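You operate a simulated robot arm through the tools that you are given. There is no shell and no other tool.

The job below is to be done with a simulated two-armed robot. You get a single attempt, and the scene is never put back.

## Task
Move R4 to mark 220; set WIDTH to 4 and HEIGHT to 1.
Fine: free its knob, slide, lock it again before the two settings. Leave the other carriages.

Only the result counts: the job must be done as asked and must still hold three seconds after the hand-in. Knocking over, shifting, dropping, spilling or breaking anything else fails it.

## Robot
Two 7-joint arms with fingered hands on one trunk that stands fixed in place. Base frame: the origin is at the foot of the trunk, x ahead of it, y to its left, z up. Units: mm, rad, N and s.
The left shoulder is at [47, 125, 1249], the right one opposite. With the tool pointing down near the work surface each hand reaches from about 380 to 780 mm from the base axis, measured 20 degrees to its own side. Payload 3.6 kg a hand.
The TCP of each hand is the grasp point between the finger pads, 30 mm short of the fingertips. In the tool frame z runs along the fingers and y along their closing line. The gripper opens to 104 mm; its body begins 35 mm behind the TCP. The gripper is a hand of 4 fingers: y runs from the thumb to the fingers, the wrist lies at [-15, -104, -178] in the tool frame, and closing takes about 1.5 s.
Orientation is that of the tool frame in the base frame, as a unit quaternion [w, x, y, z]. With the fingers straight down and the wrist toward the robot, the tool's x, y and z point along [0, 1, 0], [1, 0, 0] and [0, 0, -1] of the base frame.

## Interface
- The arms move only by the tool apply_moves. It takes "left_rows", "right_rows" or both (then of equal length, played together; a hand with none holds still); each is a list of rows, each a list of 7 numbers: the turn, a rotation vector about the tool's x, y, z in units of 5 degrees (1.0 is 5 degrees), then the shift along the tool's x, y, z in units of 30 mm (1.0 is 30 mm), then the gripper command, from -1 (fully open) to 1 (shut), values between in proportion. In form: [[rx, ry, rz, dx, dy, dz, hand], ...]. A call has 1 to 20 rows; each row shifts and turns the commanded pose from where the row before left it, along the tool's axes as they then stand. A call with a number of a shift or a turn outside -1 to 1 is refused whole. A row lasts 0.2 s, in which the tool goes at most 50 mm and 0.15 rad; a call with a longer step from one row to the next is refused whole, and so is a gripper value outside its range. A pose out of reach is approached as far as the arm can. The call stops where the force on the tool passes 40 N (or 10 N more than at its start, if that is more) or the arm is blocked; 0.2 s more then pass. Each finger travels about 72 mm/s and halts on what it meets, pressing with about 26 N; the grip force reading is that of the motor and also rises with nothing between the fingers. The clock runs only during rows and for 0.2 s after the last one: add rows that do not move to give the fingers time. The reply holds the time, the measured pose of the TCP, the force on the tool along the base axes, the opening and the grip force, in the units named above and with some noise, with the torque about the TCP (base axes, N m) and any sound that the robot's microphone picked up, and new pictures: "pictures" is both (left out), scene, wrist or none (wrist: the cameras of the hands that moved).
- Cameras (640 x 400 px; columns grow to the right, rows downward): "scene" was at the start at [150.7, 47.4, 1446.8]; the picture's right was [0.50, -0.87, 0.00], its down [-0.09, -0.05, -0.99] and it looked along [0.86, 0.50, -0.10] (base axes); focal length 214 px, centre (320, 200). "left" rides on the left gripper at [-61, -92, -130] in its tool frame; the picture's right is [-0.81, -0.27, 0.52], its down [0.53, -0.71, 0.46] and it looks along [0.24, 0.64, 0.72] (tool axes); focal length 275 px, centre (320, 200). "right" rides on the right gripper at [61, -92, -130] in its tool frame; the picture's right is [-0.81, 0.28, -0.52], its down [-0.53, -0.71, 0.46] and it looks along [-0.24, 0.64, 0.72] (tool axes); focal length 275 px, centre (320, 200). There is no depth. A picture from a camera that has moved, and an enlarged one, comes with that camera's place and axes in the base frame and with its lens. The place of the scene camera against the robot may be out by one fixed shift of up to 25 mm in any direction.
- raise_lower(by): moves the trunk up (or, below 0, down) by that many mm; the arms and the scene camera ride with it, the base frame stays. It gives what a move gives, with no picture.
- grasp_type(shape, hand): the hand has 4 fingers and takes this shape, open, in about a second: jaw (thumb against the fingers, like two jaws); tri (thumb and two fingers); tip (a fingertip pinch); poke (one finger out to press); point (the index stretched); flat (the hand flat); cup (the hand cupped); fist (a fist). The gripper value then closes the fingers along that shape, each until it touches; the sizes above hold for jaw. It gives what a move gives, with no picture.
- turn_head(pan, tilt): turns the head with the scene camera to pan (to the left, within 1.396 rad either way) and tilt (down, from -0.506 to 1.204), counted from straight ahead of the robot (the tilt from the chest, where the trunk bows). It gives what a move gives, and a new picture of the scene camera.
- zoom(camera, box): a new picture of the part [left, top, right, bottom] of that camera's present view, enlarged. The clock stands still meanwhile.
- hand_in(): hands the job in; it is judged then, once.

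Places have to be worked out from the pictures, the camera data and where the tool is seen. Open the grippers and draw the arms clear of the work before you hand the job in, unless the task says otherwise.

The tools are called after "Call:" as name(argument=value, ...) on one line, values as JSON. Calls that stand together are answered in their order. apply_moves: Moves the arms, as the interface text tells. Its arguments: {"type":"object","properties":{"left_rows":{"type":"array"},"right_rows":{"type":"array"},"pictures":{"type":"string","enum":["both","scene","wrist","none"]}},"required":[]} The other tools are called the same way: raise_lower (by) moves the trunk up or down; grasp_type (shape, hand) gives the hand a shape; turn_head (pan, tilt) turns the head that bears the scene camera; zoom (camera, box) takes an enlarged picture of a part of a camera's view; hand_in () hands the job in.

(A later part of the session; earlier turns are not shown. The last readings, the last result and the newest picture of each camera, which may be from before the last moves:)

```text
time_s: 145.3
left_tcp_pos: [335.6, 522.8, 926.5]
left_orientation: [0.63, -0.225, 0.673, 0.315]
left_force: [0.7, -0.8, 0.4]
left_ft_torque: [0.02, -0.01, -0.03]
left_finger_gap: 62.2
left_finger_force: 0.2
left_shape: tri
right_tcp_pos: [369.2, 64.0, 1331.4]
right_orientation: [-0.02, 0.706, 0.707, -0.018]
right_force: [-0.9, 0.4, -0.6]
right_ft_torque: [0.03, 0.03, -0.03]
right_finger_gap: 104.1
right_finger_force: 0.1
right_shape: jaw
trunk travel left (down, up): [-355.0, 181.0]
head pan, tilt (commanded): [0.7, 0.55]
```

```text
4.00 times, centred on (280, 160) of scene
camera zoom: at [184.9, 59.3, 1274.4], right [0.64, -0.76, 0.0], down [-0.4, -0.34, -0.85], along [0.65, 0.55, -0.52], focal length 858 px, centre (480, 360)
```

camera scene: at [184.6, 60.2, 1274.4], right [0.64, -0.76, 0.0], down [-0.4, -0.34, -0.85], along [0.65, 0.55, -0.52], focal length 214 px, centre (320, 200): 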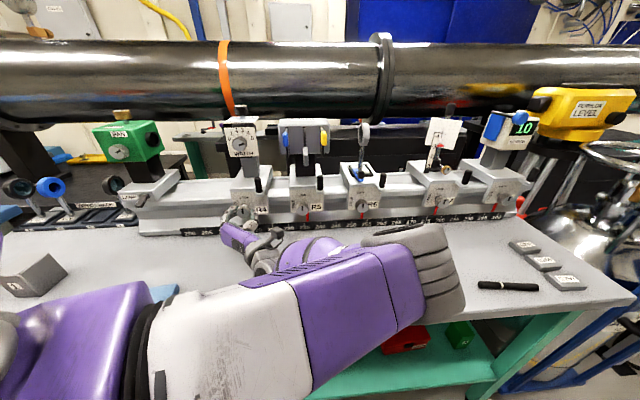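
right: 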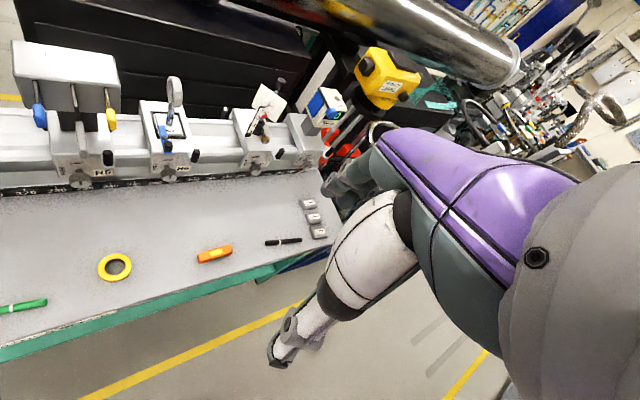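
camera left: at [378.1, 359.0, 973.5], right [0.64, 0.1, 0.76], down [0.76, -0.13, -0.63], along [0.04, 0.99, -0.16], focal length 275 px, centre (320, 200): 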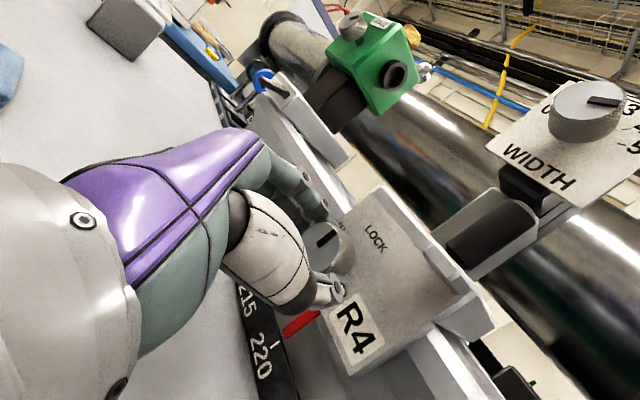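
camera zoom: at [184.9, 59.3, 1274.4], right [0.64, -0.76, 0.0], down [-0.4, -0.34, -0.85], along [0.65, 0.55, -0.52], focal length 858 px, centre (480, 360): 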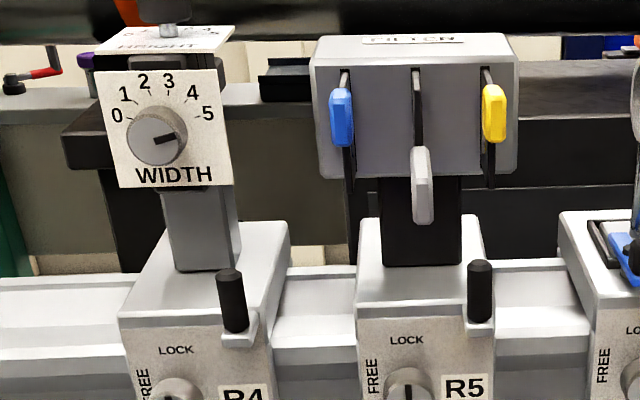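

R4 now reads ≈219.9–220.0 with its knob at LOCK. Next, the WIDTH dial is ~180 mm higher, so I'll raise the trunk 178 mm, keeping the same arm posture.

Call:
raise_lower(by=178)

Call:
turn_head(pan=0.7, tilt=0.65)

Call:
zoom(camera="left", box=[0, 0, 640, 400])

```text
time_s: 147.3
left_tcp_pos: [333.4, 522.7, 1103.4]
left_orientation: [0.629, -0.224, 0.675, 0.315]
left_force: [0.5, 0.3, 0.7]
left_ft_torque: [0.05, 0.0, 0.03]
left_finger_gap: 62.3
left_finger_force: 0.1
left_shape: tri
right_tcp_pos: [371.6, 63.4, 1509.6]
right_orientation: [-0.021, 0.706, 0.707, -0.018]
right_force: [0.4, 0.0, -0.8]
right_ft_torque: [0.02, 0.01, 0.01]
right_finger_gap: 103.7
right_finger_force: 0.1
right_shape: jaw
trunk travel left (down, up): [-533.0, 3.0]
head pan, tilt (commanded): [0.7, 0.55]
```

```text
time_s: 147.9
left_tcp_pos: [334.3, 521.8, 1104.3]
left_orientation: [0.63, -0.225, 0.674, 0.314]
left_force: [-0.5, 0.0, 0.2]
left_ft_torque: [-0.02, 0.04, -0.02]
left_finger_gap: 61.9
left_finger_force: 0.0
left_shape: tri
right_tcp_pos: [370.9, 63.5, 1509.5]
right_orientation: [-0.02, 0.706, 0.708, -0.017]
right_force: [0.8, 0.9, -0.6]
right_ft_torque: [-0.01, -0.01, 0.02]
right_finger_gap: 103.8
right_finger_force: 0.0
right_shape: jaw
trunk travel left (down, up): [-533.0, 3.0]
head pan, tilt (commanded): [0.7, 0.649]
camera scene: at [81.4, 57.3, 1459.5], right [0.64, -0.76, 0.0], down [-0.46, -0.39, -0.8], along [0.61, 0.51, -0.6], focal length 214 px, centre (320, 200)
```

scene: 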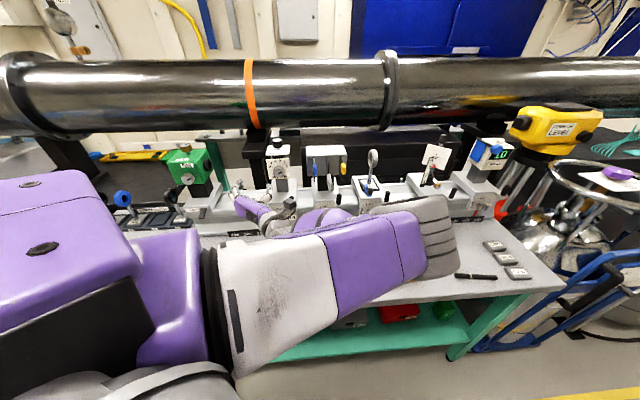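

```text
1.00 times, centred on (320, 200) of left (not enlarged: the box is as wide or as high as the picture)
camera zoom: at [312.2, 360.8, 1153.2], right [0.64, 0.1, 0.76], down [0.76, -0.13, -0.63], along [0.04, 0.99, -0.16], focal length 275 px, centre (320, 200)
```

zoom: 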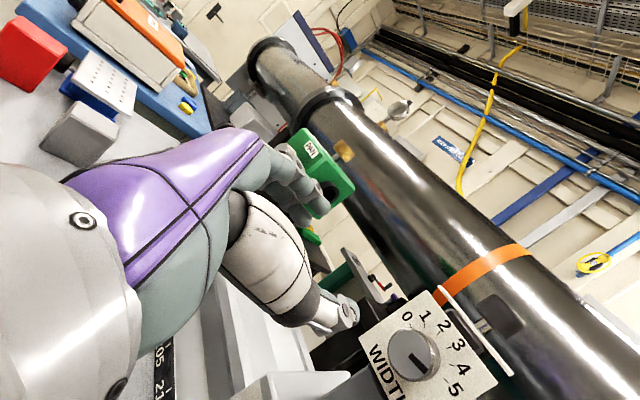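

The WIDTH dial is in the wrist view. I'll zoom in to read it and compute its position.

Call:
zoom(camera="left", box=[350, 280, 510, 380])

Call:
zoom(camera="scene", box=[250, 130, 314, 170])

```text
4.00 times, centred on (430, 330) of left
camera zoom: at [312.2, 360.8, 1153.2], right [0.64, 0.1, 0.76], down [0.76, -0.13, -0.63], along [0.04, 0.99, -0.16], focal length 1101 px, centre (-120, -320)
```

zoom: 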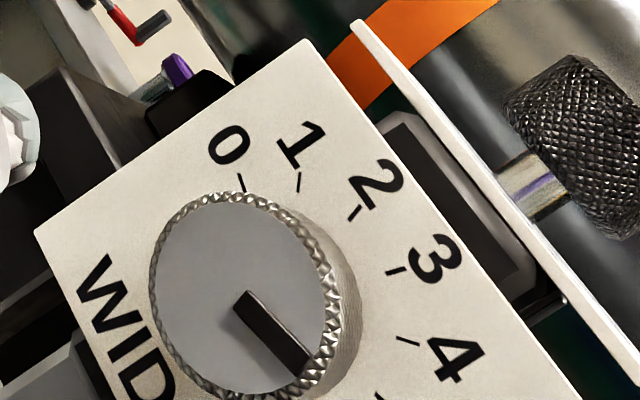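

```text
10.00 times, centred on (282, 150) of scene
camera zoom: at [81.4, 57.3, 1459.5], right [0.64, -0.76, 0.0], down [-0.46, -0.39, -0.8], along [0.61, 0.51, -0.6], focal length 2145 px, centre (700, 700)
```

zoom: 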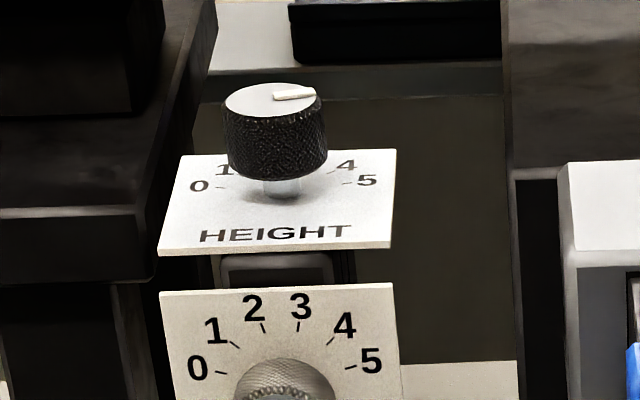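

The dial has 30° per unit and the pointer sits near 5 (≈79° right of vertical). I'll move the hand right along the rail to face the WIDTH knob, staying well in front of it.

Call:
apply_moves(left_rows=[[0, 0, 0, -0.1, -0.7, 0, -0.2], [0, 0, 0, -0.1, -0.7, 0, -0.2], [0, 0, 0, -0.1, -0.7, 0, -0.2], [0, 0, 0, 0, 0, 0, -0.2]], pictures="both")

Call:
zoom(camera="left", box=[290, 210, 450, 310])

Call:
zoom(camera="scene", box=[230, 130, 326, 190])

```text
time_s: 148.9
left_tcp_pos: [379.0, 478.1, 1105.0]
left_orientation: [0.63, -0.224, 0.674, 0.314]
left_force: [0.4, -0.5, 0.0]
left_ft_torque: [0.03, 0.01, -0.03]
left_finger_gap: 62.3
left_finger_force: 0.0
left_shape: tri
right_tcp_pos: [369.6, 63.2, 1511.1]
right_orientation: [-0.021, 0.707, 0.707, -0.018]
right_force: [0.0, 0.0, -0.1]
right_ft_torque: [0.0, -0.02, -0.02]
right_finger_gap: 103.5
right_finger_force: 0.0
right_shape: jaw
trunk travel left (down, up): [-533.0, 3.0]
head pan, tilt (commanded): [0.7, 0.649]
camera scene: at [81.3, 57.5, 1459.5], right [0.64, -0.76, 0.0], down [-0.46, -0.39, -0.8], along [0.61, 0.51, -0.6], focal length 214 px, centre (320, 200)
camera left: at [356.9, 316.3, 1154.6], right [0.64, 0.1, 0.76], down [0.76, -0.13, -0.63], along [0.04, 0.99, -0.16], focal length 275 px, centre (320, 200)
```

scene: 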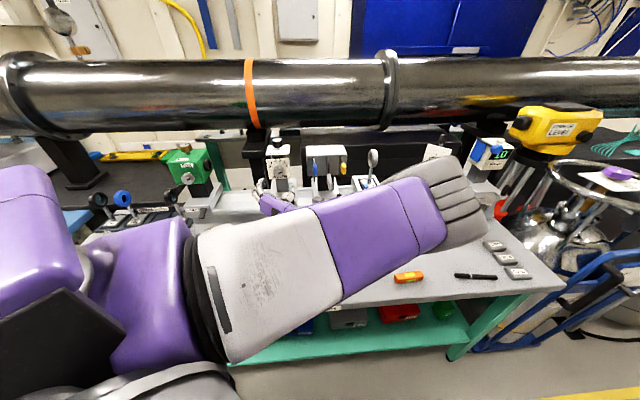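
left: 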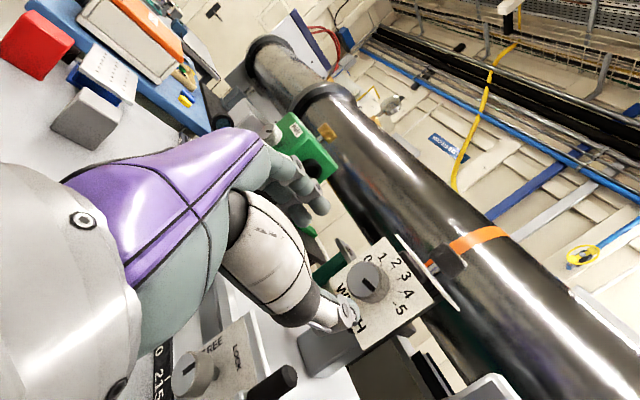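

```text
4.00 times, centred on (370, 260) of left
camera zoom: at [356.9, 316.3, 1154.6], right [0.64, 0.1, 0.76], down [0.76, -0.13, -0.63], along [0.04, 0.99, -0.16], focal length 1101 px, centre (120, -40)
```

zoom: 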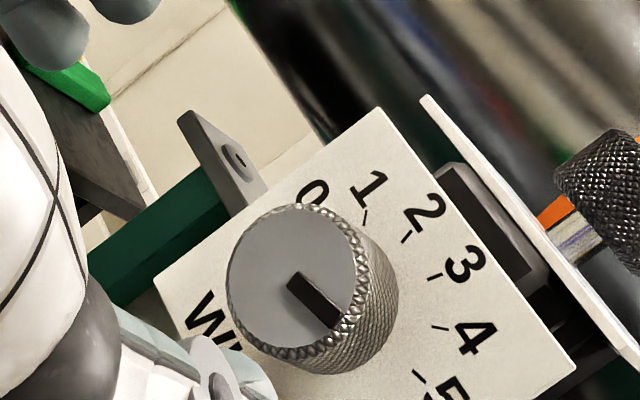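

```text
6.67 times, centred on (278, 160) of scene
camera zoom: at [81.3, 57.5, 1459.5], right [0.64, -0.76, 0.0], down [-0.46, -0.39, -0.8], along [0.61, 0.51, -0.6], focal length 1430 px, centre (600, 467)
```

zoom: 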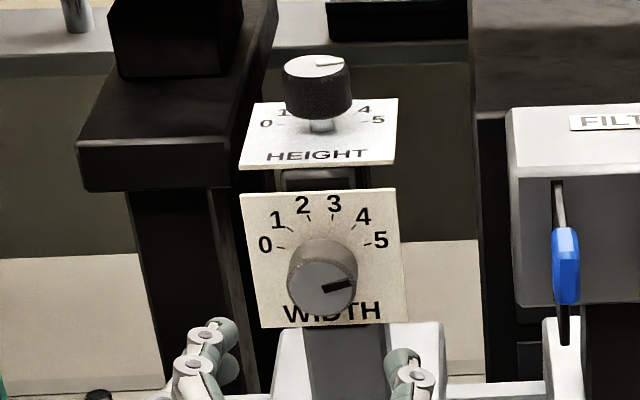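

Two wrist views triangulate the WIDTH knob face at u≈-70.3, n≈691, z≈1105, and the TCP is already aligned with it. I'll advance 70 mm along the approach axis.

Call:
apply_moves(left_rows=[[0, 0, 0, 0, 0, 0.6, -0.2], [0, 0, 0, 0, 0, 0.6, -0.2], [0, 0, 0, 0, 0, 0.5, -0.2], [0, 0, 0, 0, 0, 0.3, -0.2], [0, 0, 0, 0, 0, 0.3, -0.2], [0, 0, 0, 0, 0, 0, -0.2]], pictures="wrist")

Call:
zoom(camera="left", box=[260, 170, 420, 270])

Call:
zoom(camera="scene", box=[230, 130, 326, 190])

```text
time_s: 150.3
left_tcp_pos: [427.7, 526.3, 1103.3]
left_orientation: [0.63, -0.224, 0.674, 0.314]
left_force: [0.4, 1.0, 0.1]
left_ft_torque: [0.01, -0.03, 0.01]
left_finger_gap: 62.1
left_finger_force: 0.0
left_shape: tri
right_tcp_pos: [370.6, 64.2, 1510.8]
right_orientation: [-0.02, 0.707, 0.707, -0.018]
right_force: [0.1, -0.3, -0.8]
right_ft_torque: [-0.01, 0.02, 0.01]
right_finger_gap: 103.7
right_finger_force: 0.0
right_shape: jaw
trunk travel left (down, up): [-533.0, 3.0]
head pan, tilt (commanded): [0.7, 0.649]
camera left: at [405.9, 364.8, 1152.3], right [0.64, 0.1, 0.76], down [0.76, -0.13, -0.63], along [0.04, 0.99, -0.16], focal length 275 px, centre (320, 200)
```

left: 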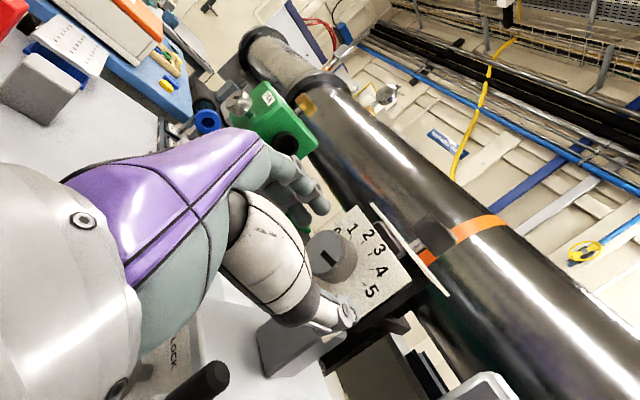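

```text
4.00 times, centred on (340, 220) of left
camera zoom: at [405.9, 364.8, 1152.3], right [0.64, 0.1, 0.76], down [0.76, -0.13, -0.63], along [0.04, 0.99, -0.16], focal length 1101 px, centre (240, 120)
```

zoom: 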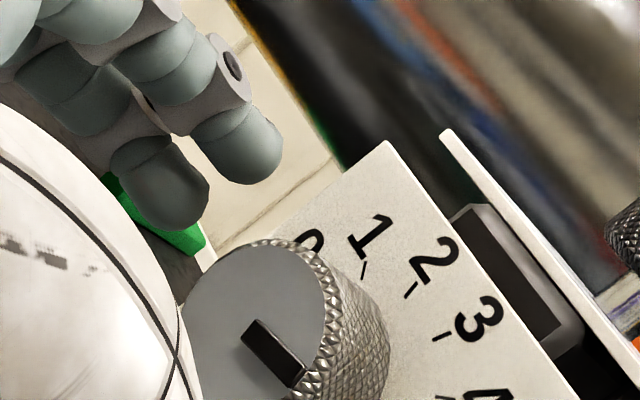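

```text
6.67 times, centred on (278, 160) of scene
camera zoom: at [81.3, 57.2, 1459.5], right [0.64, -0.76, 0.0], down [-0.46, -0.39, -0.8], along [0.61, 0.51, -0.6], focal length 1430 px, centre (600, 467)
```

zoom: 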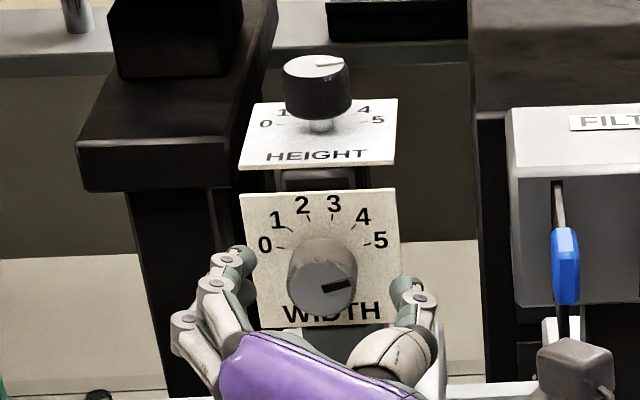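

The fingertips straddle the WIDTH knob with no contact. I'll raise 2 mm, close, and turn counter-clockwise 30°.

Call:
apply_moves(left_rows=[[0, 0, 0, -0.06, 0, 0, -0.2], [0, 0, 0, 0, 0, 0, 0.6], [0, 0, 0, 0, 0, 0, 1], [0, 0, 0, 0, 0, 0, 1], [0, 0, 0, 0, 0, 0, 1], [0, 0, 0, 0, 0, 0, 1], [0, 0, 0, 0, 0, 0, 1], [0, 0, 0, 0, 0, 0, 1], [0, 0, 0, 0, 0, 0, 1]], pictures="wrist")

Call:
zoom(camera="left", box=[260, 170, 420, 270])

Call:
zoom(camera="scene", box=[230, 130, 326, 190])

```text
time_s: 152.3
left_tcp_pos: [427.8, 525.5, 1105.0]
left_orientation: [0.63, -0.224, 0.674, 0.314]
left_force: [1.1, 0.2, 0.4]
left_ft_torque: [-0.04, -0.06, 0.03]
left_finger_gap: 24.6
left_finger_force: 25.9
left_shape: tri
right_tcp_pos: [369.8, 64.0, 1509.1]
right_orientation: [-0.02, 0.706, 0.708, -0.018]
right_force: [0.5, -0.2, -0.1]
right_ft_torque: [-0.01, 0.01, -0.04]
right_finger_gap: 103.7
right_finger_force: 0.1
right_shape: jaw
trunk travel left (down, up): [-533.0, 3.0]
head pan, tilt (commanded): [0.7, 0.649]
camera left: at [406.3, 364.6, 1153.7], right [0.64, 0.1, 0.76], down [0.76, -0.13, -0.63], along [0.04, 0.99, -0.16], focal length 275 px, centre (320, 200)
```

left: 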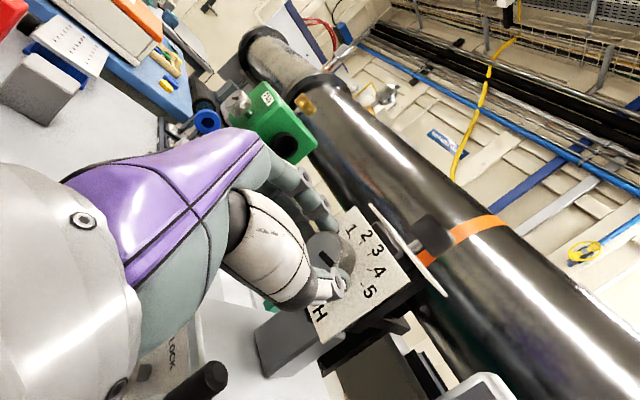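

```text
4.00 times, centred on (340, 220) of left
camera zoom: at [406.3, 364.6, 1153.7], right [0.64, 0.1, 0.76], down [0.76, -0.13, -0.63], along [0.04, 0.99, -0.16], focal length 1101 px, centre (240, 120)
```

zoom: 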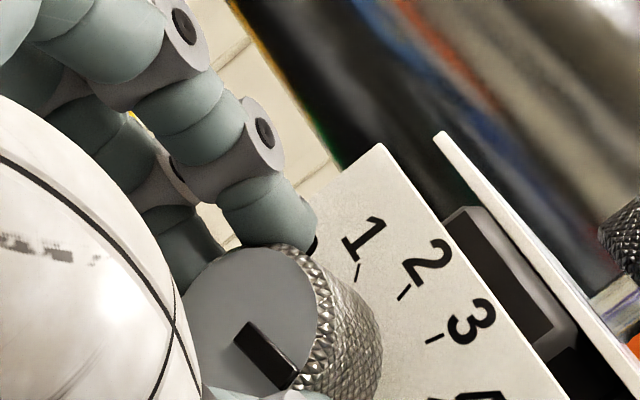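

```text
6.67 times, centred on (278, 160) of scene
camera zoom: at [81.5, 57.4, 1459.5], right [0.64, -0.76, 0.0], down [-0.46, -0.39, -0.8], along [0.61, 0.51, -0.6], focal length 1430 px, centre (600, 467)
```

zoom: 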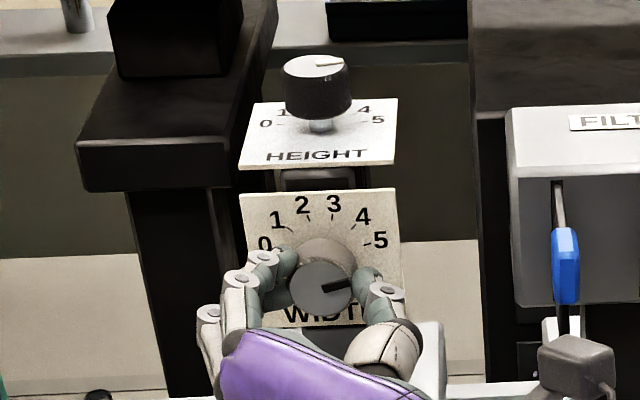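

Firm, balanced grip on the WIDTH knob; the carriage hasn't moved. Now I turn it counter-clockwise 30° and check the pointer.

Call:
apply_moves(left_rows=[[0, 0, -1, 0, 0, 0, 1], [0, 0, -1, 0, 0, 0, 1], [0, 0, -1, 0, 0, 0, 1], [0, 0, -1, 0, 0, 0, 1], [0, 0, -1, 0, 0, 0, 1], [0, 0, -1, 0, 0, 0, 1], [0, 0, 0, 0, 0, 0, 1]], pictures="wrist")

Call:
zoom(camera="left", box=[260, 170, 420, 270])

Call:
zoom(camera="scene", box=[254, 145, 310, 180])

```text
time_s: 153.9
left_tcp_pos: [427.4, 526.2, 1104.9]
left_orientation: [0.69, -0.392, 0.592, 0.141]
left_force: [1.2, 6.7, 3.9]
left_ft_torque: [0.09, -0.03, 0.07]
left_finger_gap: 24.7
left_finger_force: 26.2
left_shape: tri
right_tcp_pos: [369.7, 65.0, 1509.7]
right_orientation: [-0.02, 0.706, 0.708, -0.018]
right_force: [0.0, -0.6, 0.5]
right_ft_torque: [0.01, 0.02, 0.02]
right_finger_gap: 103.8
right_finger_force: 0.0
right_shape: jaw
trunk travel left (down, up): [-533.0, 3.0]
head pan, tilt (commanded): [0.7, 0.649]
camera left: at [379.6, 391.4, 1197.3], right [0.34, 0.4, 0.85], down [0.93, -0.29, -0.23], along [0.15, 0.87, -0.47], focal length 275 px, centre (320, 200)
```

left: 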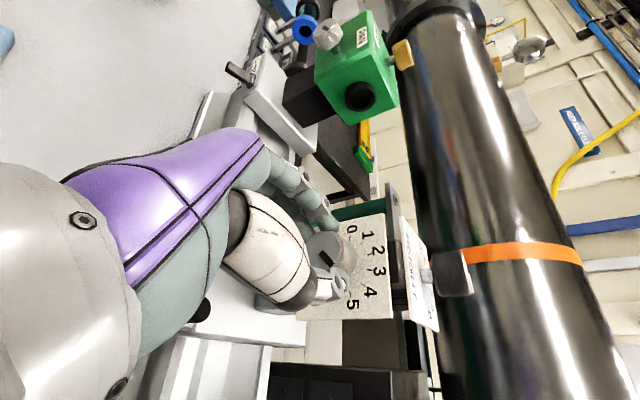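

```text
4.00 times, centred on (340, 220) of left
camera zoom: at [379.6, 391.4, 1197.3], right [0.34, 0.4, 0.85], down [0.93, -0.29, -0.23], along [0.15, 0.87, -0.47], focal length 1101 px, centre (240, 120)
```

zoom: 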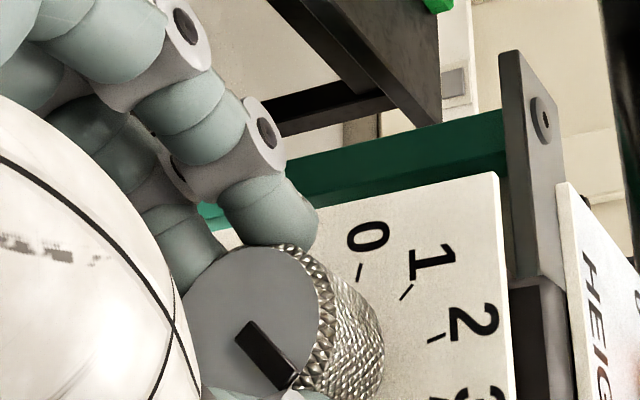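

```text
11.43 times, centred on (282, 162) of scene
camera zoom: at [81.3, 58.0, 1459.5], right [0.64, -0.76, 0.0], down [-0.46, -0.39, -0.8], along [0.61, 0.51, -0.6], focal length 2451 px, centre (754, 629)
```

zoom: 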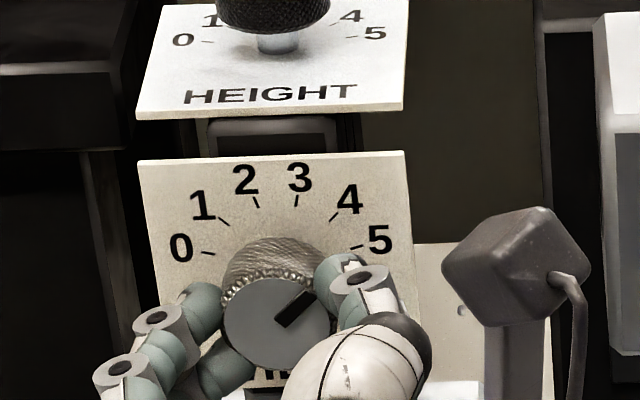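

The pointer computes to ≈44–45° right of vertical, matching the 4 tick (45°). I'll release the WIDTH knob, back off, and verify the reading.

Call:
apply_moves(left_rows=[[0, 0, 0, 0, 0, 0, 0.4], [0, 0, 0, 0, 0, 0, 0.1], [0, 0, 0, 0, 0, 0, -0.2], [0, 0, 0, 0, 0, 0, -0.2], [0, 0, 0, 0, 0, -0.4, -0.2], [0, 0, 0, 0, 0, -0.6, -0.2], [0, 0, 0, 0, 0, -0.7, -0.2], [0, 0, 0, 0, 0, -0.7, -0.2], [0, 0, 0, 0, 0, 0, -0.2]], pictures="wrist")

Call:
zoom(camera="scene", box=[254, 145, 310, 180])

Call:
zoom(camera="left", box=[290, 200, 450, 300])

```text
time_s: 155.9
left_tcp_pos: [378.5, 474.6, 1106.7]
left_orientation: [0.69, -0.391, 0.593, 0.14]
left_force: [-0.4, 1.4, 0.3]
left_ft_torque: [-0.03, 0.0, -0.03]
left_finger_gap: 62.0
left_finger_force: 0.1
left_shape: tri
right_tcp_pos: [370.5, 63.9, 1510.3]
right_orientation: [-0.02, 0.707, 0.707, -0.018]
right_force: [0.3, -0.3, -0.2]
right_ft_torque: [0.0, 0.02, 0.01]
right_finger_gap: 103.8
right_finger_force: 0.1
right_shape: jaw
trunk travel left (down, up): [-533.0, 3.0]
head pan, tilt (commanded): [0.7, 0.649]
camera left: at [330.5, 339.5, 1199.3], right [0.34, 0.4, 0.85], down [0.93, -0.29, -0.23], along [0.15, 0.87, -0.47], focal length 275 px, centre (320, 200)
```

left: 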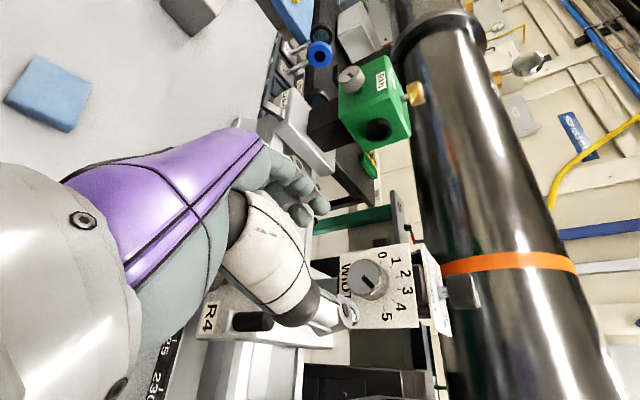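

```text
11.43 times, centred on (282, 162) of scene
camera zoom: at [81.7, 57.5, 1459.4], right [0.64, -0.76, 0.0], down [-0.46, -0.39, -0.8], along [0.61, 0.51, -0.6], focal length 2451 px, centre (754, 629)
```

zoom: 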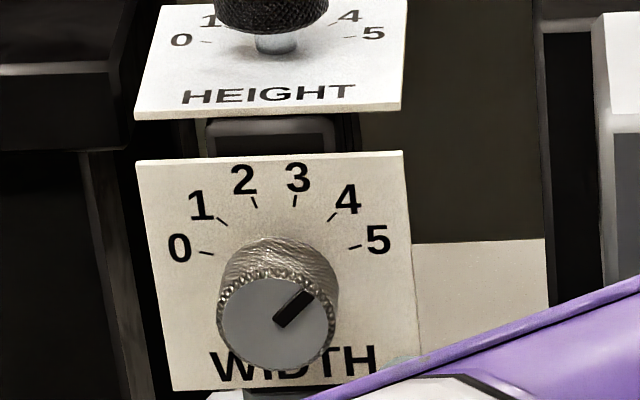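

```text
4.00 times, centred on (370, 250) of left
camera zoom: at [330.5, 339.5, 1199.3], right [0.34, 0.4, 0.85], down [0.93, -0.29, -0.23], along [0.15, 0.87, -0.47], focal length 1101 px, centre (120, 0)
```

zoom: 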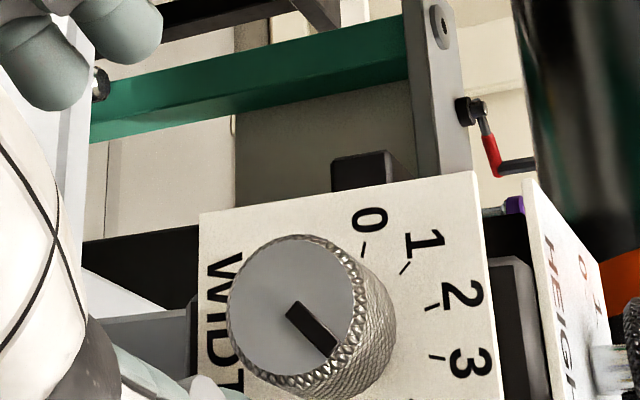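

WIDTH reads about 4 in the scene view. I'll double-check with a closer wrist-camera zoom including the 4 and 5 ticks.

Call:
zoom(camera="left", box=[330, 240, 426, 300])

Call:
zoom(camera="left", box=[330, 275, 426, 335])

Call:
zoom(camera="scene", box=[262, 156, 294, 176])

```text
6.67 times, centred on (378, 270) of left
camera zoom: at [330.5, 339.5, 1199.3], right [0.34, 0.4, 0.85], down [0.93, -0.29, -0.23], along [0.15, 0.87, -0.47], focal length 1835 px, centre (-67, -267)
```

zoom: 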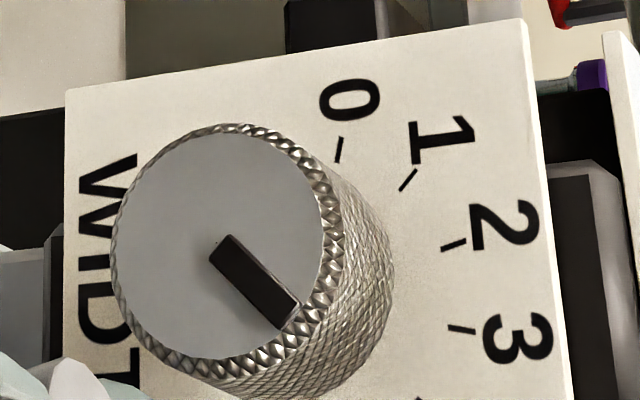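

```text
6.67 times, centred on (378, 305) of left
camera zoom: at [330.5, 339.5, 1199.3], right [0.34, 0.4, 0.85], down [0.93, -0.29, -0.23], along [0.15, 0.87, -0.47], focal length 1835 px, centre (-67, -500)
```

zoom: 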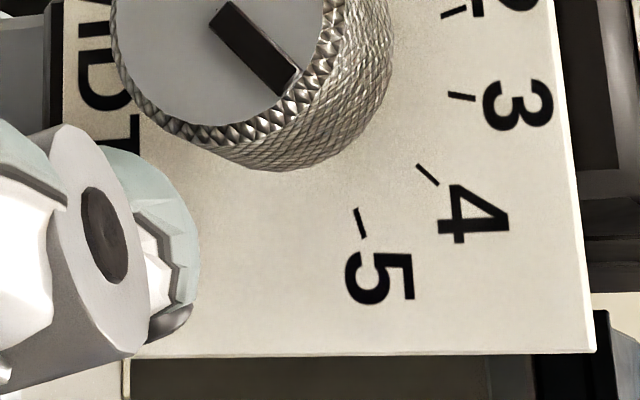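

```text
16.00 times, centred on (278, 166) of scene
camera zoom: at [81.7, 57.5, 1459.4], right [0.64, -0.76, 0.0], down [-0.46, -0.39, -0.8], along [0.61, 0.51, -0.6], focal length 3432 px, centre (992, 744)
```

zoom: 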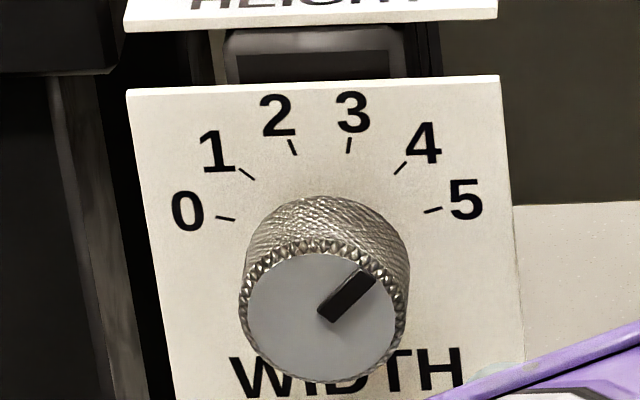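

Careful fits in both views put the pointer at ≈50° (≈4.15), so it needs about 5° more counter-clockwise. I'll re-approach, grip, and turn it 5° further.

Call:
apply_moves(left_rows=[[0, 0, 0, 0.03, 0.07, 0.6, -0.2], [0, 0, 0, 0, 0, 0.6, -0.2], [0, 0, 0, 0, 0, 0.6, -0.2], [0, 0, 0, 0, 0, 0.55, -0.2], [0, 0, 0, 0, 0, 0, -0.2], [0, 0, 0, 0, 0, 0, 0.6], [0, 0, 0, 0, 0, 0, 1], [0, 0, 0, 0, 0, 0, 1], [0, 0, 0, 0, 0, 0, 1], [0, 0, 0, 0, 0, 0, 1], [0, 0, 0, 0, 0, 0, 1], [0, 0, 0, 0, 0, 0, 1], [0, 0, 0, 0, 0, 0, 1]], pictures="none")

Call:
zoom(camera="scene", box=[262, 156, 294, 176])

```text
time_s: 158.8
left_tcp_pos: [426.4, 528.1, 1103.5]
left_orientation: [0.69, -0.391, 0.593, 0.14]
left_force: [2.6, 2.3, 2.2]
left_ft_torque: [0.05, -0.01, 0.01]
left_finger_gap: 25.1
left_finger_force: 26.2
left_shape: tri
right_tcp_pos: [369.3, 63.9, 1509.5]
right_orientation: [-0.02, 0.706, 0.707, -0.019]
right_force: [-0.1, 0.1, 0.5]
right_ft_torque: [0.01, -0.01, -0.01]
right_finger_gap: 103.7
right_finger_force: 0.1
right_shape: jaw
trunk travel left (down, up): [-533.0, 3.0]
head pan, tilt (commanded): [0.7, 0.649]
```

```text
16.00 times, centred on (278, 166) of scene
camera zoom: at [81.5, 57.5, 1459.5], right [0.64, -0.76, 0.0], down [-0.46, -0.39, -0.8], along [0.61, 0.51, -0.6], focal length 3432 px, centre (992, 744)
```

zoom: 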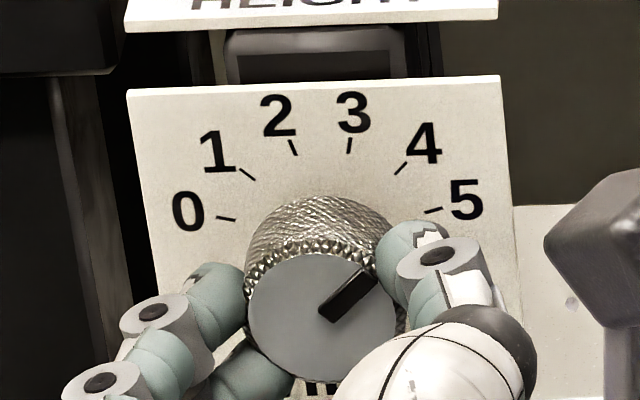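

Gripped without disturbing it. Turn 6° counter-clockwise.

Call:
apply_moves(left_rows=[[0, 0, -0.6, 0, 0, 0, 1], [0, 0, -0.6, 0, 0, 0, 1], [0, 0, 0, 0, 0, 0, 1], [0, 0, 0, 0, 0, 0, 1]], pictures="none")

Call:
zoom(camera="scene", box=[262, 156, 294, 176])

```text
time_s: 159.8
left_tcp_pos: [426.3, 526.1, 1104.2]
left_orientation: [0.696, -0.421, 0.572, 0.104]
left_force: [2.8, 5.3, 3.9]
left_ft_torque: [0.08, -0.02, 0.06]
left_finger_gap: 25.1
left_finger_force: 26.1
left_shape: tri
right_tcp_pos: [369.5, 64.7, 1509.6]
right_orientation: [-0.02, 0.706, 0.708, -0.019]
right_force: [0.3, -0.2, -0.7]
right_ft_torque: [0.02, -0.01, 0.01]
right_finger_gap: 103.7
right_finger_force: 0.1
right_shape: jaw
trunk travel left (down, up): [-533.0, 3.0]
head pan, tilt (commanded): [0.7, 0.649]
```

```text
16.00 times, centred on (278, 166) of scene
camera zoom: at [81.5, 57.9, 1459.5], right [0.64, -0.76, 0.0], down [-0.46, -0.39, -0.8], along [0.61, 0.51, -0.6], focal length 3432 px, centre (992, 744)
```

zoom: 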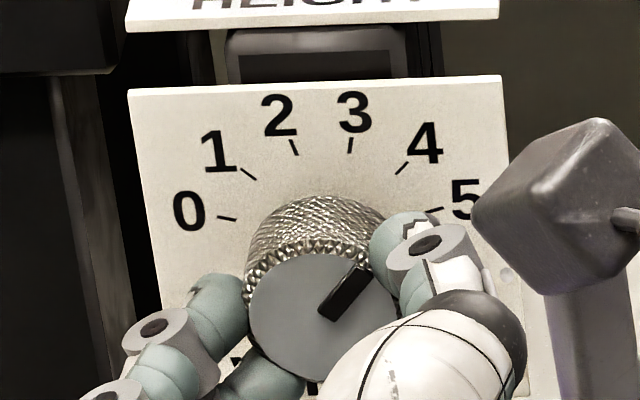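

The pointer now computes to ≈44–45° (the 4 mark). I'll release, back off, and verify WIDTH.

Call:
apply_moves(left_rows=[[0, 0, 0, 0, 0, 0, 0.4], [0, 0, 0, 0, 0, 0, 0.1], [0, 0, 0, 0, 0, 0, -0.2], [0, 0, 0, 0, 0, 0, -0.2], [0, 0, 0, 0, 0, -0.4, -0.2], [0, 0, 0, 0, 0, -0.7, -0.2], [0, 0, 0, 0, 0, -0.7, -0.2], [0, 0, 0, 0, 0, -0.7, -0.2], [0, 0, 0, 0, 0, 0, -0.2]], pictures="wrist")

Call:
zoom(camera="scene", box=[262, 156, 294, 176])

Call:
zoom(camera="left", box=[330, 240, 426, 300])

```text
time_s: 161.8
left_tcp_pos: [374.4, 473.8, 1104.6]
left_orientation: [0.696, -0.422, 0.572, 0.103]
left_force: [-0.3, -0.2, 0.4]
left_ft_torque: [0.0, -0.03, -0.01]
left_finger_gap: 62.0
left_finger_force: 0.0
left_shape: tri
right_tcp_pos: [369.8, 65.0, 1509.0]
right_orientation: [-0.02, 0.706, 0.707, -0.018]
right_force: [0.0, 0.7, 0.7]
right_ft_torque: [0.0, 0.01, -0.02]
right_finger_gap: 103.6
right_finger_force: 0.0
right_shape: jaw
trunk travel left (down, up): [-533.0, 3.0]
head pan, tilt (commanded): [0.7, 0.649]
camera left: at [319.9, 345.9, 1203.9], right [0.28, 0.47, 0.84], down [0.94, -0.3, -0.14], along [0.19, 0.83, -0.52], focal length 275 px, centre (320, 200)
```

left: 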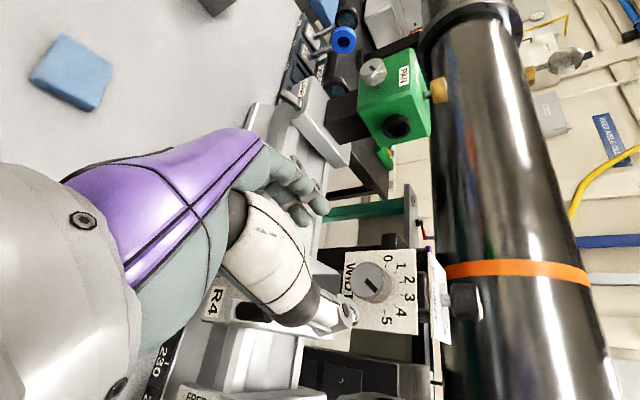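

```text
16.00 times, centred on (278, 166) of scene
camera zoom: at [81.6, 57.5, 1459.5], right [0.64, -0.76, 0.0], down [-0.46, -0.39, -0.8], along [0.61, 0.51, -0.6], focal length 3432 px, centre (992, 744)
```

zoom: 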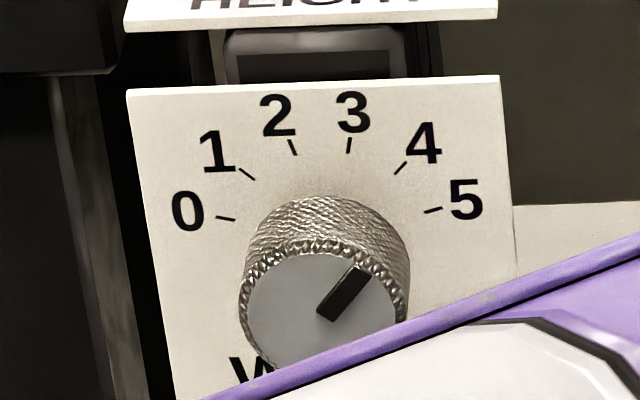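

```text
6.67 times, centred on (378, 270) of left
camera zoom: at [319.9, 345.9, 1203.9], right [0.28, 0.47, 0.84], down [0.94, -0.3, -0.14], along [0.19, 0.83, -0.52], focal length 1835 px, centre (-67, -267)
```

zoom: 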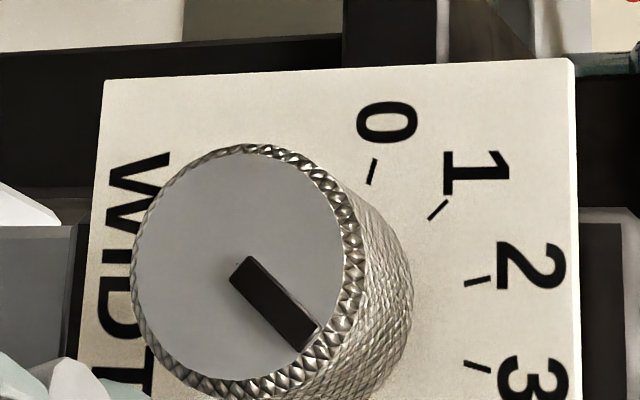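

WIDTH reads ≈3.9–4.0 in both views – good. Now for HEIGHT I need a tool-down approach: I'll roll back to wrist-right and pitch the fingers down in front of the rail.

Call:
apply_moves(left_rows=[[0, 0, 1, 0, 0, 0, -0.2], [0, 0, 1, 0, 0, 0, -0.2], [0, 0, 1, 0, 0, 0, -0.2], [0, 0, 1, 0, 0, 0, -0.2], [0, 0, 1, 0, 0, 0, -0.2], [0, 0, 1, 0, 0, 0, -0.2], [0, 0, 1, 0, 0, 0, -0.2], [0, 1, 0, 0, 0, 0, -0.2], [0, 1, 0, 0, 0, 0, -0.2], [0, 1, 0, 0, 0, 0, -0.2], [0, 1, 0, 0, 0, 0, -0.2], [0, 1, 0, 0, 0, 0, -0.2], [0, 1, 0, 0, 0, 0, -0.2], [0, 1, 0, 0, 0, 0, -0.2], [0, 1, 0, 0, 0, 0, -0.2], [0, 1, 0, 0, 0, 0, -0.2], [0, 1, 0, 0, 0, 0, -0.2], [0, 1, 0, 0, 0, 0, -0.2], [0, 1, 0, 0, 0, 0, -0.2], [0, 0, 0, 0, 0, 0, -0.2]], pictures="both")

```text
time_s: 165.9
left_tcp_pos: [325.8, 490.1, 1082.9]
left_orientation: [0.218, -0.35, 0.898, 0.153]
left_force: [0.0, -0.5, 0.8]
left_ft_torque: [0.04, -0.04, 0.0]
left_finger_gap: 62.0
left_finger_force: 0.0
left_shape: tri
left hand out of reach, approached as far as the arm can: row 18, 19
right_tcp_pos: [370.6, 62.2, 1509.7]
right_orientation: [-0.02, 0.707, 0.707, -0.019]
right_force: [-0.6, -0.6, 0.3]
right_ft_torque: [0.0, 0.02, 0.02]
right_finger_gap: 103.7
right_finger_force: 0.2
right_shape: jaw
trunk travel left (down, up): [-533.0, 3.0]
head pan, tilt (commanded): [0.7, 0.649]
camera scene: at [81.7, 56.7, 1459.5], right [0.64, -0.76, 0.0], down [-0.46, -0.39, -0.8], along [0.61, 0.51, -0.6], focal length 214 px, centre (320, 200)
camera left: at [393.3, 404.9, 1215.4], right [0.87, 0.48, -0.07], down [0.27, -0.61, -0.74], along [-0.4, 0.63, -0.67], focal length 275 px, centre (320, 200)
```

scene: 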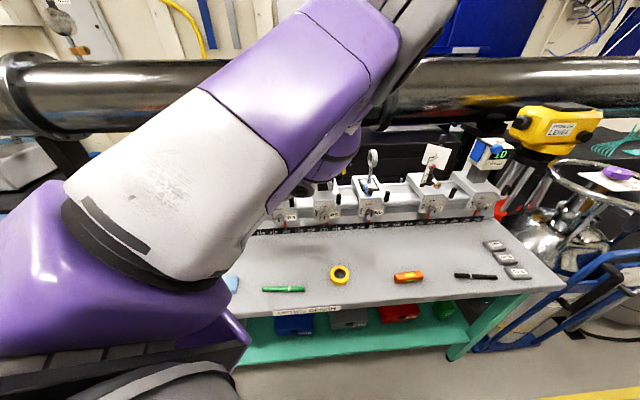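
left: 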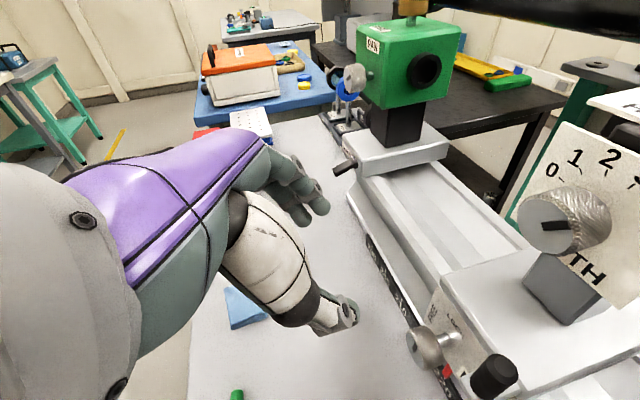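

The hand is clear but the arm is cramped close in. I'll move up to z≈1270 and then forward over the rail (well above the dials) so the arm can reach out.

Call:
apply_moves(left_rows=[[0, 0, 0, -0.451, 0.11, -0.776, -0.2], [0, 0, 0, -0.451, 0.11, -0.776, -0.2], [0, 0, 0, -0.451, 0.11, -0.776, -0.2], [0, 0, 0, -0.451, 0.11, -0.776, -0.2], [0, 0, 0, -0.451, 0.11, -0.776, -0.2], [0, 0, 0, -0.451, 0.11, -0.776, -0.2], [0, 0, 0, -0.451, 0.11, -0.776, -0.2], [0, 0, 0, -0.72, 0.01, 0.42, -0.2], [0, 0, 0, -0.72, 0.01, 0.42, -0.2], [0, 0, 0, 0, 0, 0, -0.2]], pictures="both")

```text
time_s: 168.2
left_tcp_pos: [266.6, 515.3, 1179.6]
left_orientation: [0.214, -0.353, 0.898, 0.153]
left_force: [0.5, -0.1, -0.1]
left_ft_torque: [-0.01, 0.0, 0.01]
left_finger_gap: 61.9
left_finger_force: 0.0
left_shape: tri
left hand out of reach, approached as far as the arm can: row 1, 2, 3, 4, 5, 6, 7, 8, 9
right_tcp_pos: [370.4, 62.8, 1509.1]
right_orientation: [-0.021, 0.706, 0.707, -0.018]
right_force: [-0.6, -0.7, -0.2]
right_ft_torque: [-0.01, 0.01, 0.0]
right_finger_gap: 103.7
right_finger_force: 0.0
right_shape: jaw
trunk travel left (down, up): [-533.0, 3.0]
head pan, tilt (commanded): [0.7, 0.649]
camera scene: at [81.2, 57.3, 1459.5], right [0.64, -0.76, 0.0], down [-0.46, -0.39, -0.8], along [0.61, 0.51, -0.6], focal length 214 px, centre (320, 200)
camera left: at [334.6, 430.1, 1309.9], right [0.87, 0.49, -0.08], down [0.27, -0.61, -0.74], along [-0.41, 0.62, -0.66], focal length 275 px, centre (320, 200)
```

scene: 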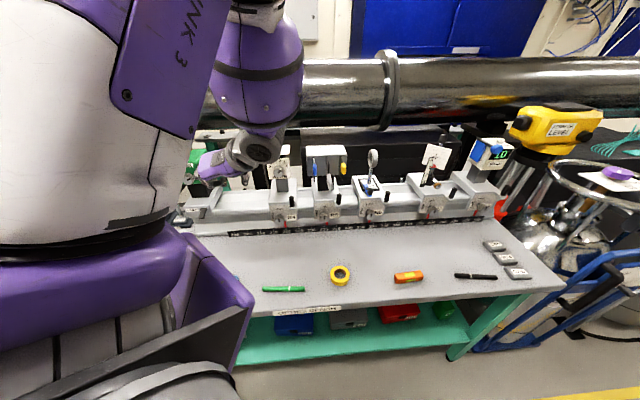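
left: 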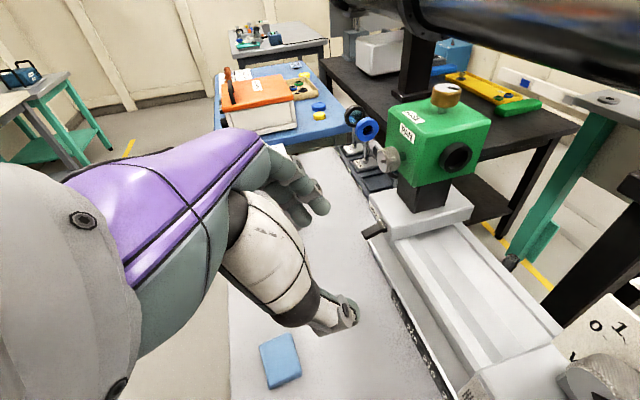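

The arm has moved to an elbow-up posture with the forearm hanging down, which suits a tool-down approach. I'll square the tool to straight down and rotate the wrist back toward the robot.

Call:
apply_moves(left_rows=[[0, 1, 0, 0, 0, 0, -0.2], [0, 1, 0, 0, 0, 0, -0.2], [0, 1, 0, 0, 0, 0, -0.2], [0, 1, 0, 0, 0, 0, -0.2], [0, 1, 0, 0, 0, 0, -0.2], [0, 1, 0, 0, 0, 0, -0.2], [0, 0, 1, 0, 0, 0, -0.2], [0, 0, 1, 0, 0, 0, -0.2], [0, 0, 1, 0, 0, 0, -0.2], [0, 0, 1, 0, 0, 0, -0.2], [0, 0, 1, 0, 0, 0, -0.2], [0, 0, 1, 0, 0, 0, -0.2], [0, 0, 0, 0, 0, 0, -0.2]], pictures="scene")

```text
time_s: 170.9
left_tcp_pos: [127.1, 464.4, 1027.8]
left_orientation: [-0.042, -0.129, 0.99, 0.047]
left_force: [-0.7, 0.1, 0.1]
left_ft_torque: [-0.01, 0.01, 0.04]
left_finger_gap: 62.1
left_finger_force: 0.0
left_shape: tri
left hand out of reach, approached as far as the arm can: row 1, 2, 3, 4, 5, 6
right_tcp_pos: [370.4, 63.3, 1510.5]
right_orientation: [-0.021, 0.706, 0.708, -0.018]
right_force: [0.6, 0.4, -0.4]
right_ft_torque: [-0.03, 0.03, -0.02]
right_finger_gap: 103.7
right_finger_force: 0.0
right_shape: jaw
trunk travel left (down, up): [-533.0, 3.0]
head pan, tilt (commanded): [0.7, 0.649]
camera scene: at [81.4, 57.3, 1459.5], right [0.64, -0.76, 0.0], down [-0.46, -0.39, -0.8], along [0.61, 0.51, -0.6], focal length 214 px, centre (320, 200)
```

scene: 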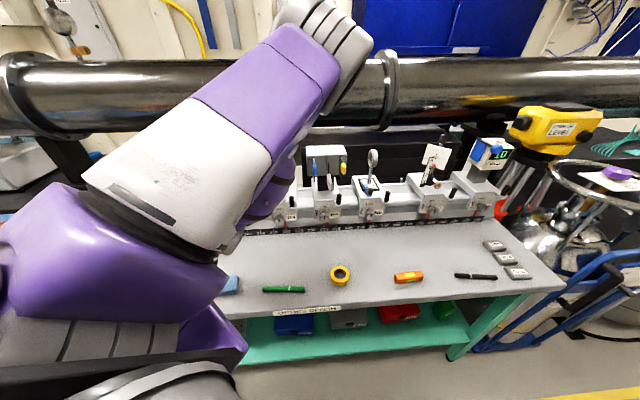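

The hand drifted to the left over the bench front (nothing near it). I'll lift it to z≈1260 and bring it forward to a comfortable spot in front of and above R4.

Call:
apply_moves(left_rows=[[0, 0, 0, 0.068, 0.1, -0.96, -0.2], [0, 0, 0, 0.068, 0.1, -0.96, -0.2], [0, 0, 0, 0.068, 0.1, -0.96, -0.2], [0, 0, 0, 0.068, 0.1, -0.96, -0.2], [0, 0, 0, 0.068, 0.1, -0.96, -0.2], [0, 0, 0, 0.068, 0.1, -0.96, -0.2], [0, 0, 0, 0.068, 0.1, -0.96, -0.2], [0, 0, 0, 0.068, 0.1, -0.96, -0.2], [0, 0, 0, -0.88, 0.18, -0.04, -0.2], [0, 0, 0, -0.88, 0.18, -0.04, -0.2], [0, 0, 0, -0.88, 0.18, -0.04, -0.2], [0, 0, 0, -0.88, 0.18, -0.04, -0.2], [0, 0, 0, -0.88, 0.18, -0.04, -0.2], [0, 0, 0, -0.88, 0.18, -0.04, -0.2], [0, 0, 0, -0.88, 0.18, -0.04, -0.2], [0, 0, 0, -0.88, 0.18, -0.04, -0.2], [0, 0, 0, 0, 0, 0, -0.2]], pictures="both")

```text
time_s: 174.6
left_tcp_pos: [337.9, 579.3, 1252.6]
left_orientation: [-0.041, -0.129, 0.99, 0.047]
left_force: [-0.3, -0.9, -0.1]
left_ft_torque: [0.0, 0.0, 0.01]
left_finger_gap: 62.3
left_finger_force: 0.0
left_shape: tri
left hand out of reach, approached as far as the arm can: row 1, 2, 3
right_tcp_pos: [369.6, 64.0, 1508.4]
right_orientation: [-0.02, 0.706, 0.708, -0.018]
right_force: [0.1, 0.4, -0.5]
right_ft_torque: [-0.07, 0.03, -0.01]
right_finger_gap: 103.6
right_finger_force: 0.0
right_shape: jaw
trunk travel left (down, up): [-533.0, 3.0]
head pan, tilt (commanded): [0.7, 0.649]
camera scene: at [80.9, 57.0, 1459.6], right [0.64, -0.76, 0.0], down [-0.46, -0.39, -0.8], along [0.61, 0.51, -0.6], focal length 214 px, centre (320, 200)
camera left: at [432.6, 497.2, 1368.5], right [0.8, -0.01, -0.6], down [-0.38, -0.79, -0.49], along [-0.47, 0.62, -0.64], focal length 275 px, centre (320, 200)
```

scene: 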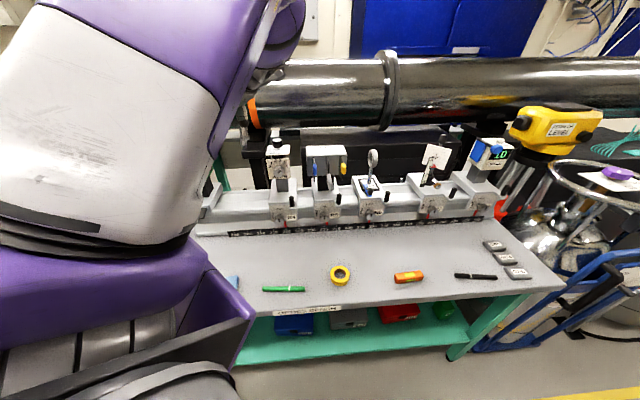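
left: 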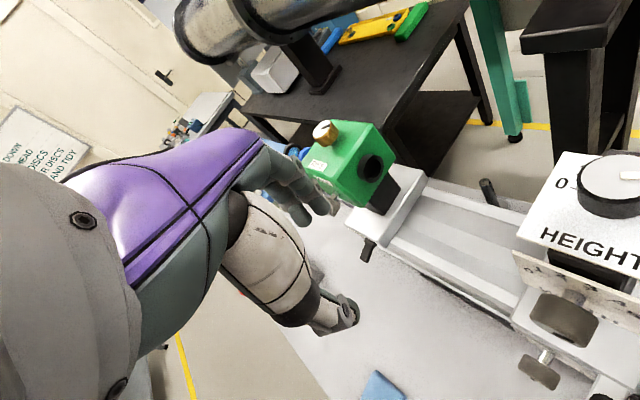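

The HEIGHT dial is at the right of the wrist view. Zoom in on it to read the pointer and position.

Call:
zoom(camera="left", box=[500, 120, 640, 208])

Call:
zoom(camera="scene", box=[262, 128, 294, 148])

```text
4.55 times, centred on (570, 164) of left
camera zoom: at [432.6, 497.2, 1368.5], right [0.8, -0.01, -0.6], down [-0.38, -0.79, -0.49], along [-0.47, 0.62, -0.64], focal length 1251 px, centre (-816, 364)
```

zoom: 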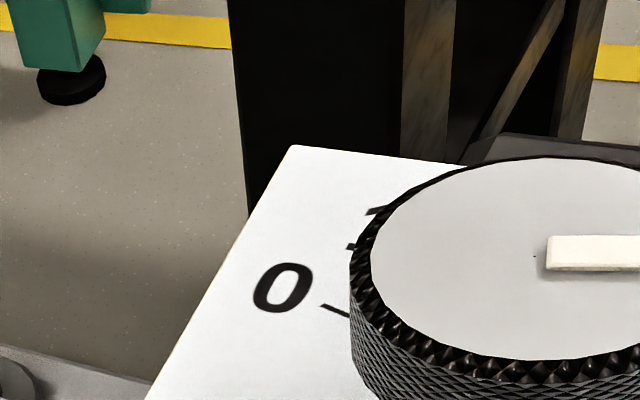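

```text
16.00 times, centred on (278, 138) of scene
camera zoom: at [80.9, 57.0, 1459.6], right [0.64, -0.76, 0.0], down [-0.46, -0.39, -0.8], along [0.61, 0.51, -0.6], focal length 3432 px, centre (992, 1192)
```

zoom: 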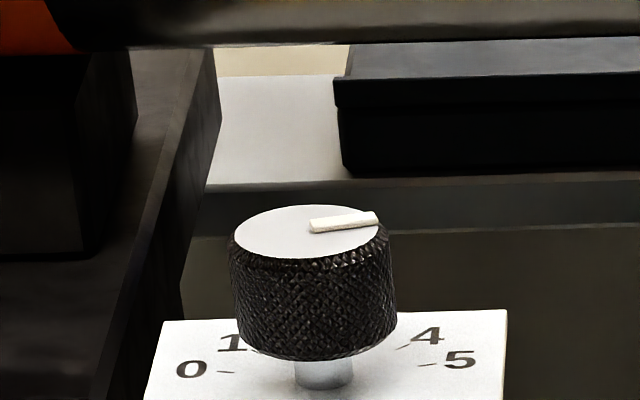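

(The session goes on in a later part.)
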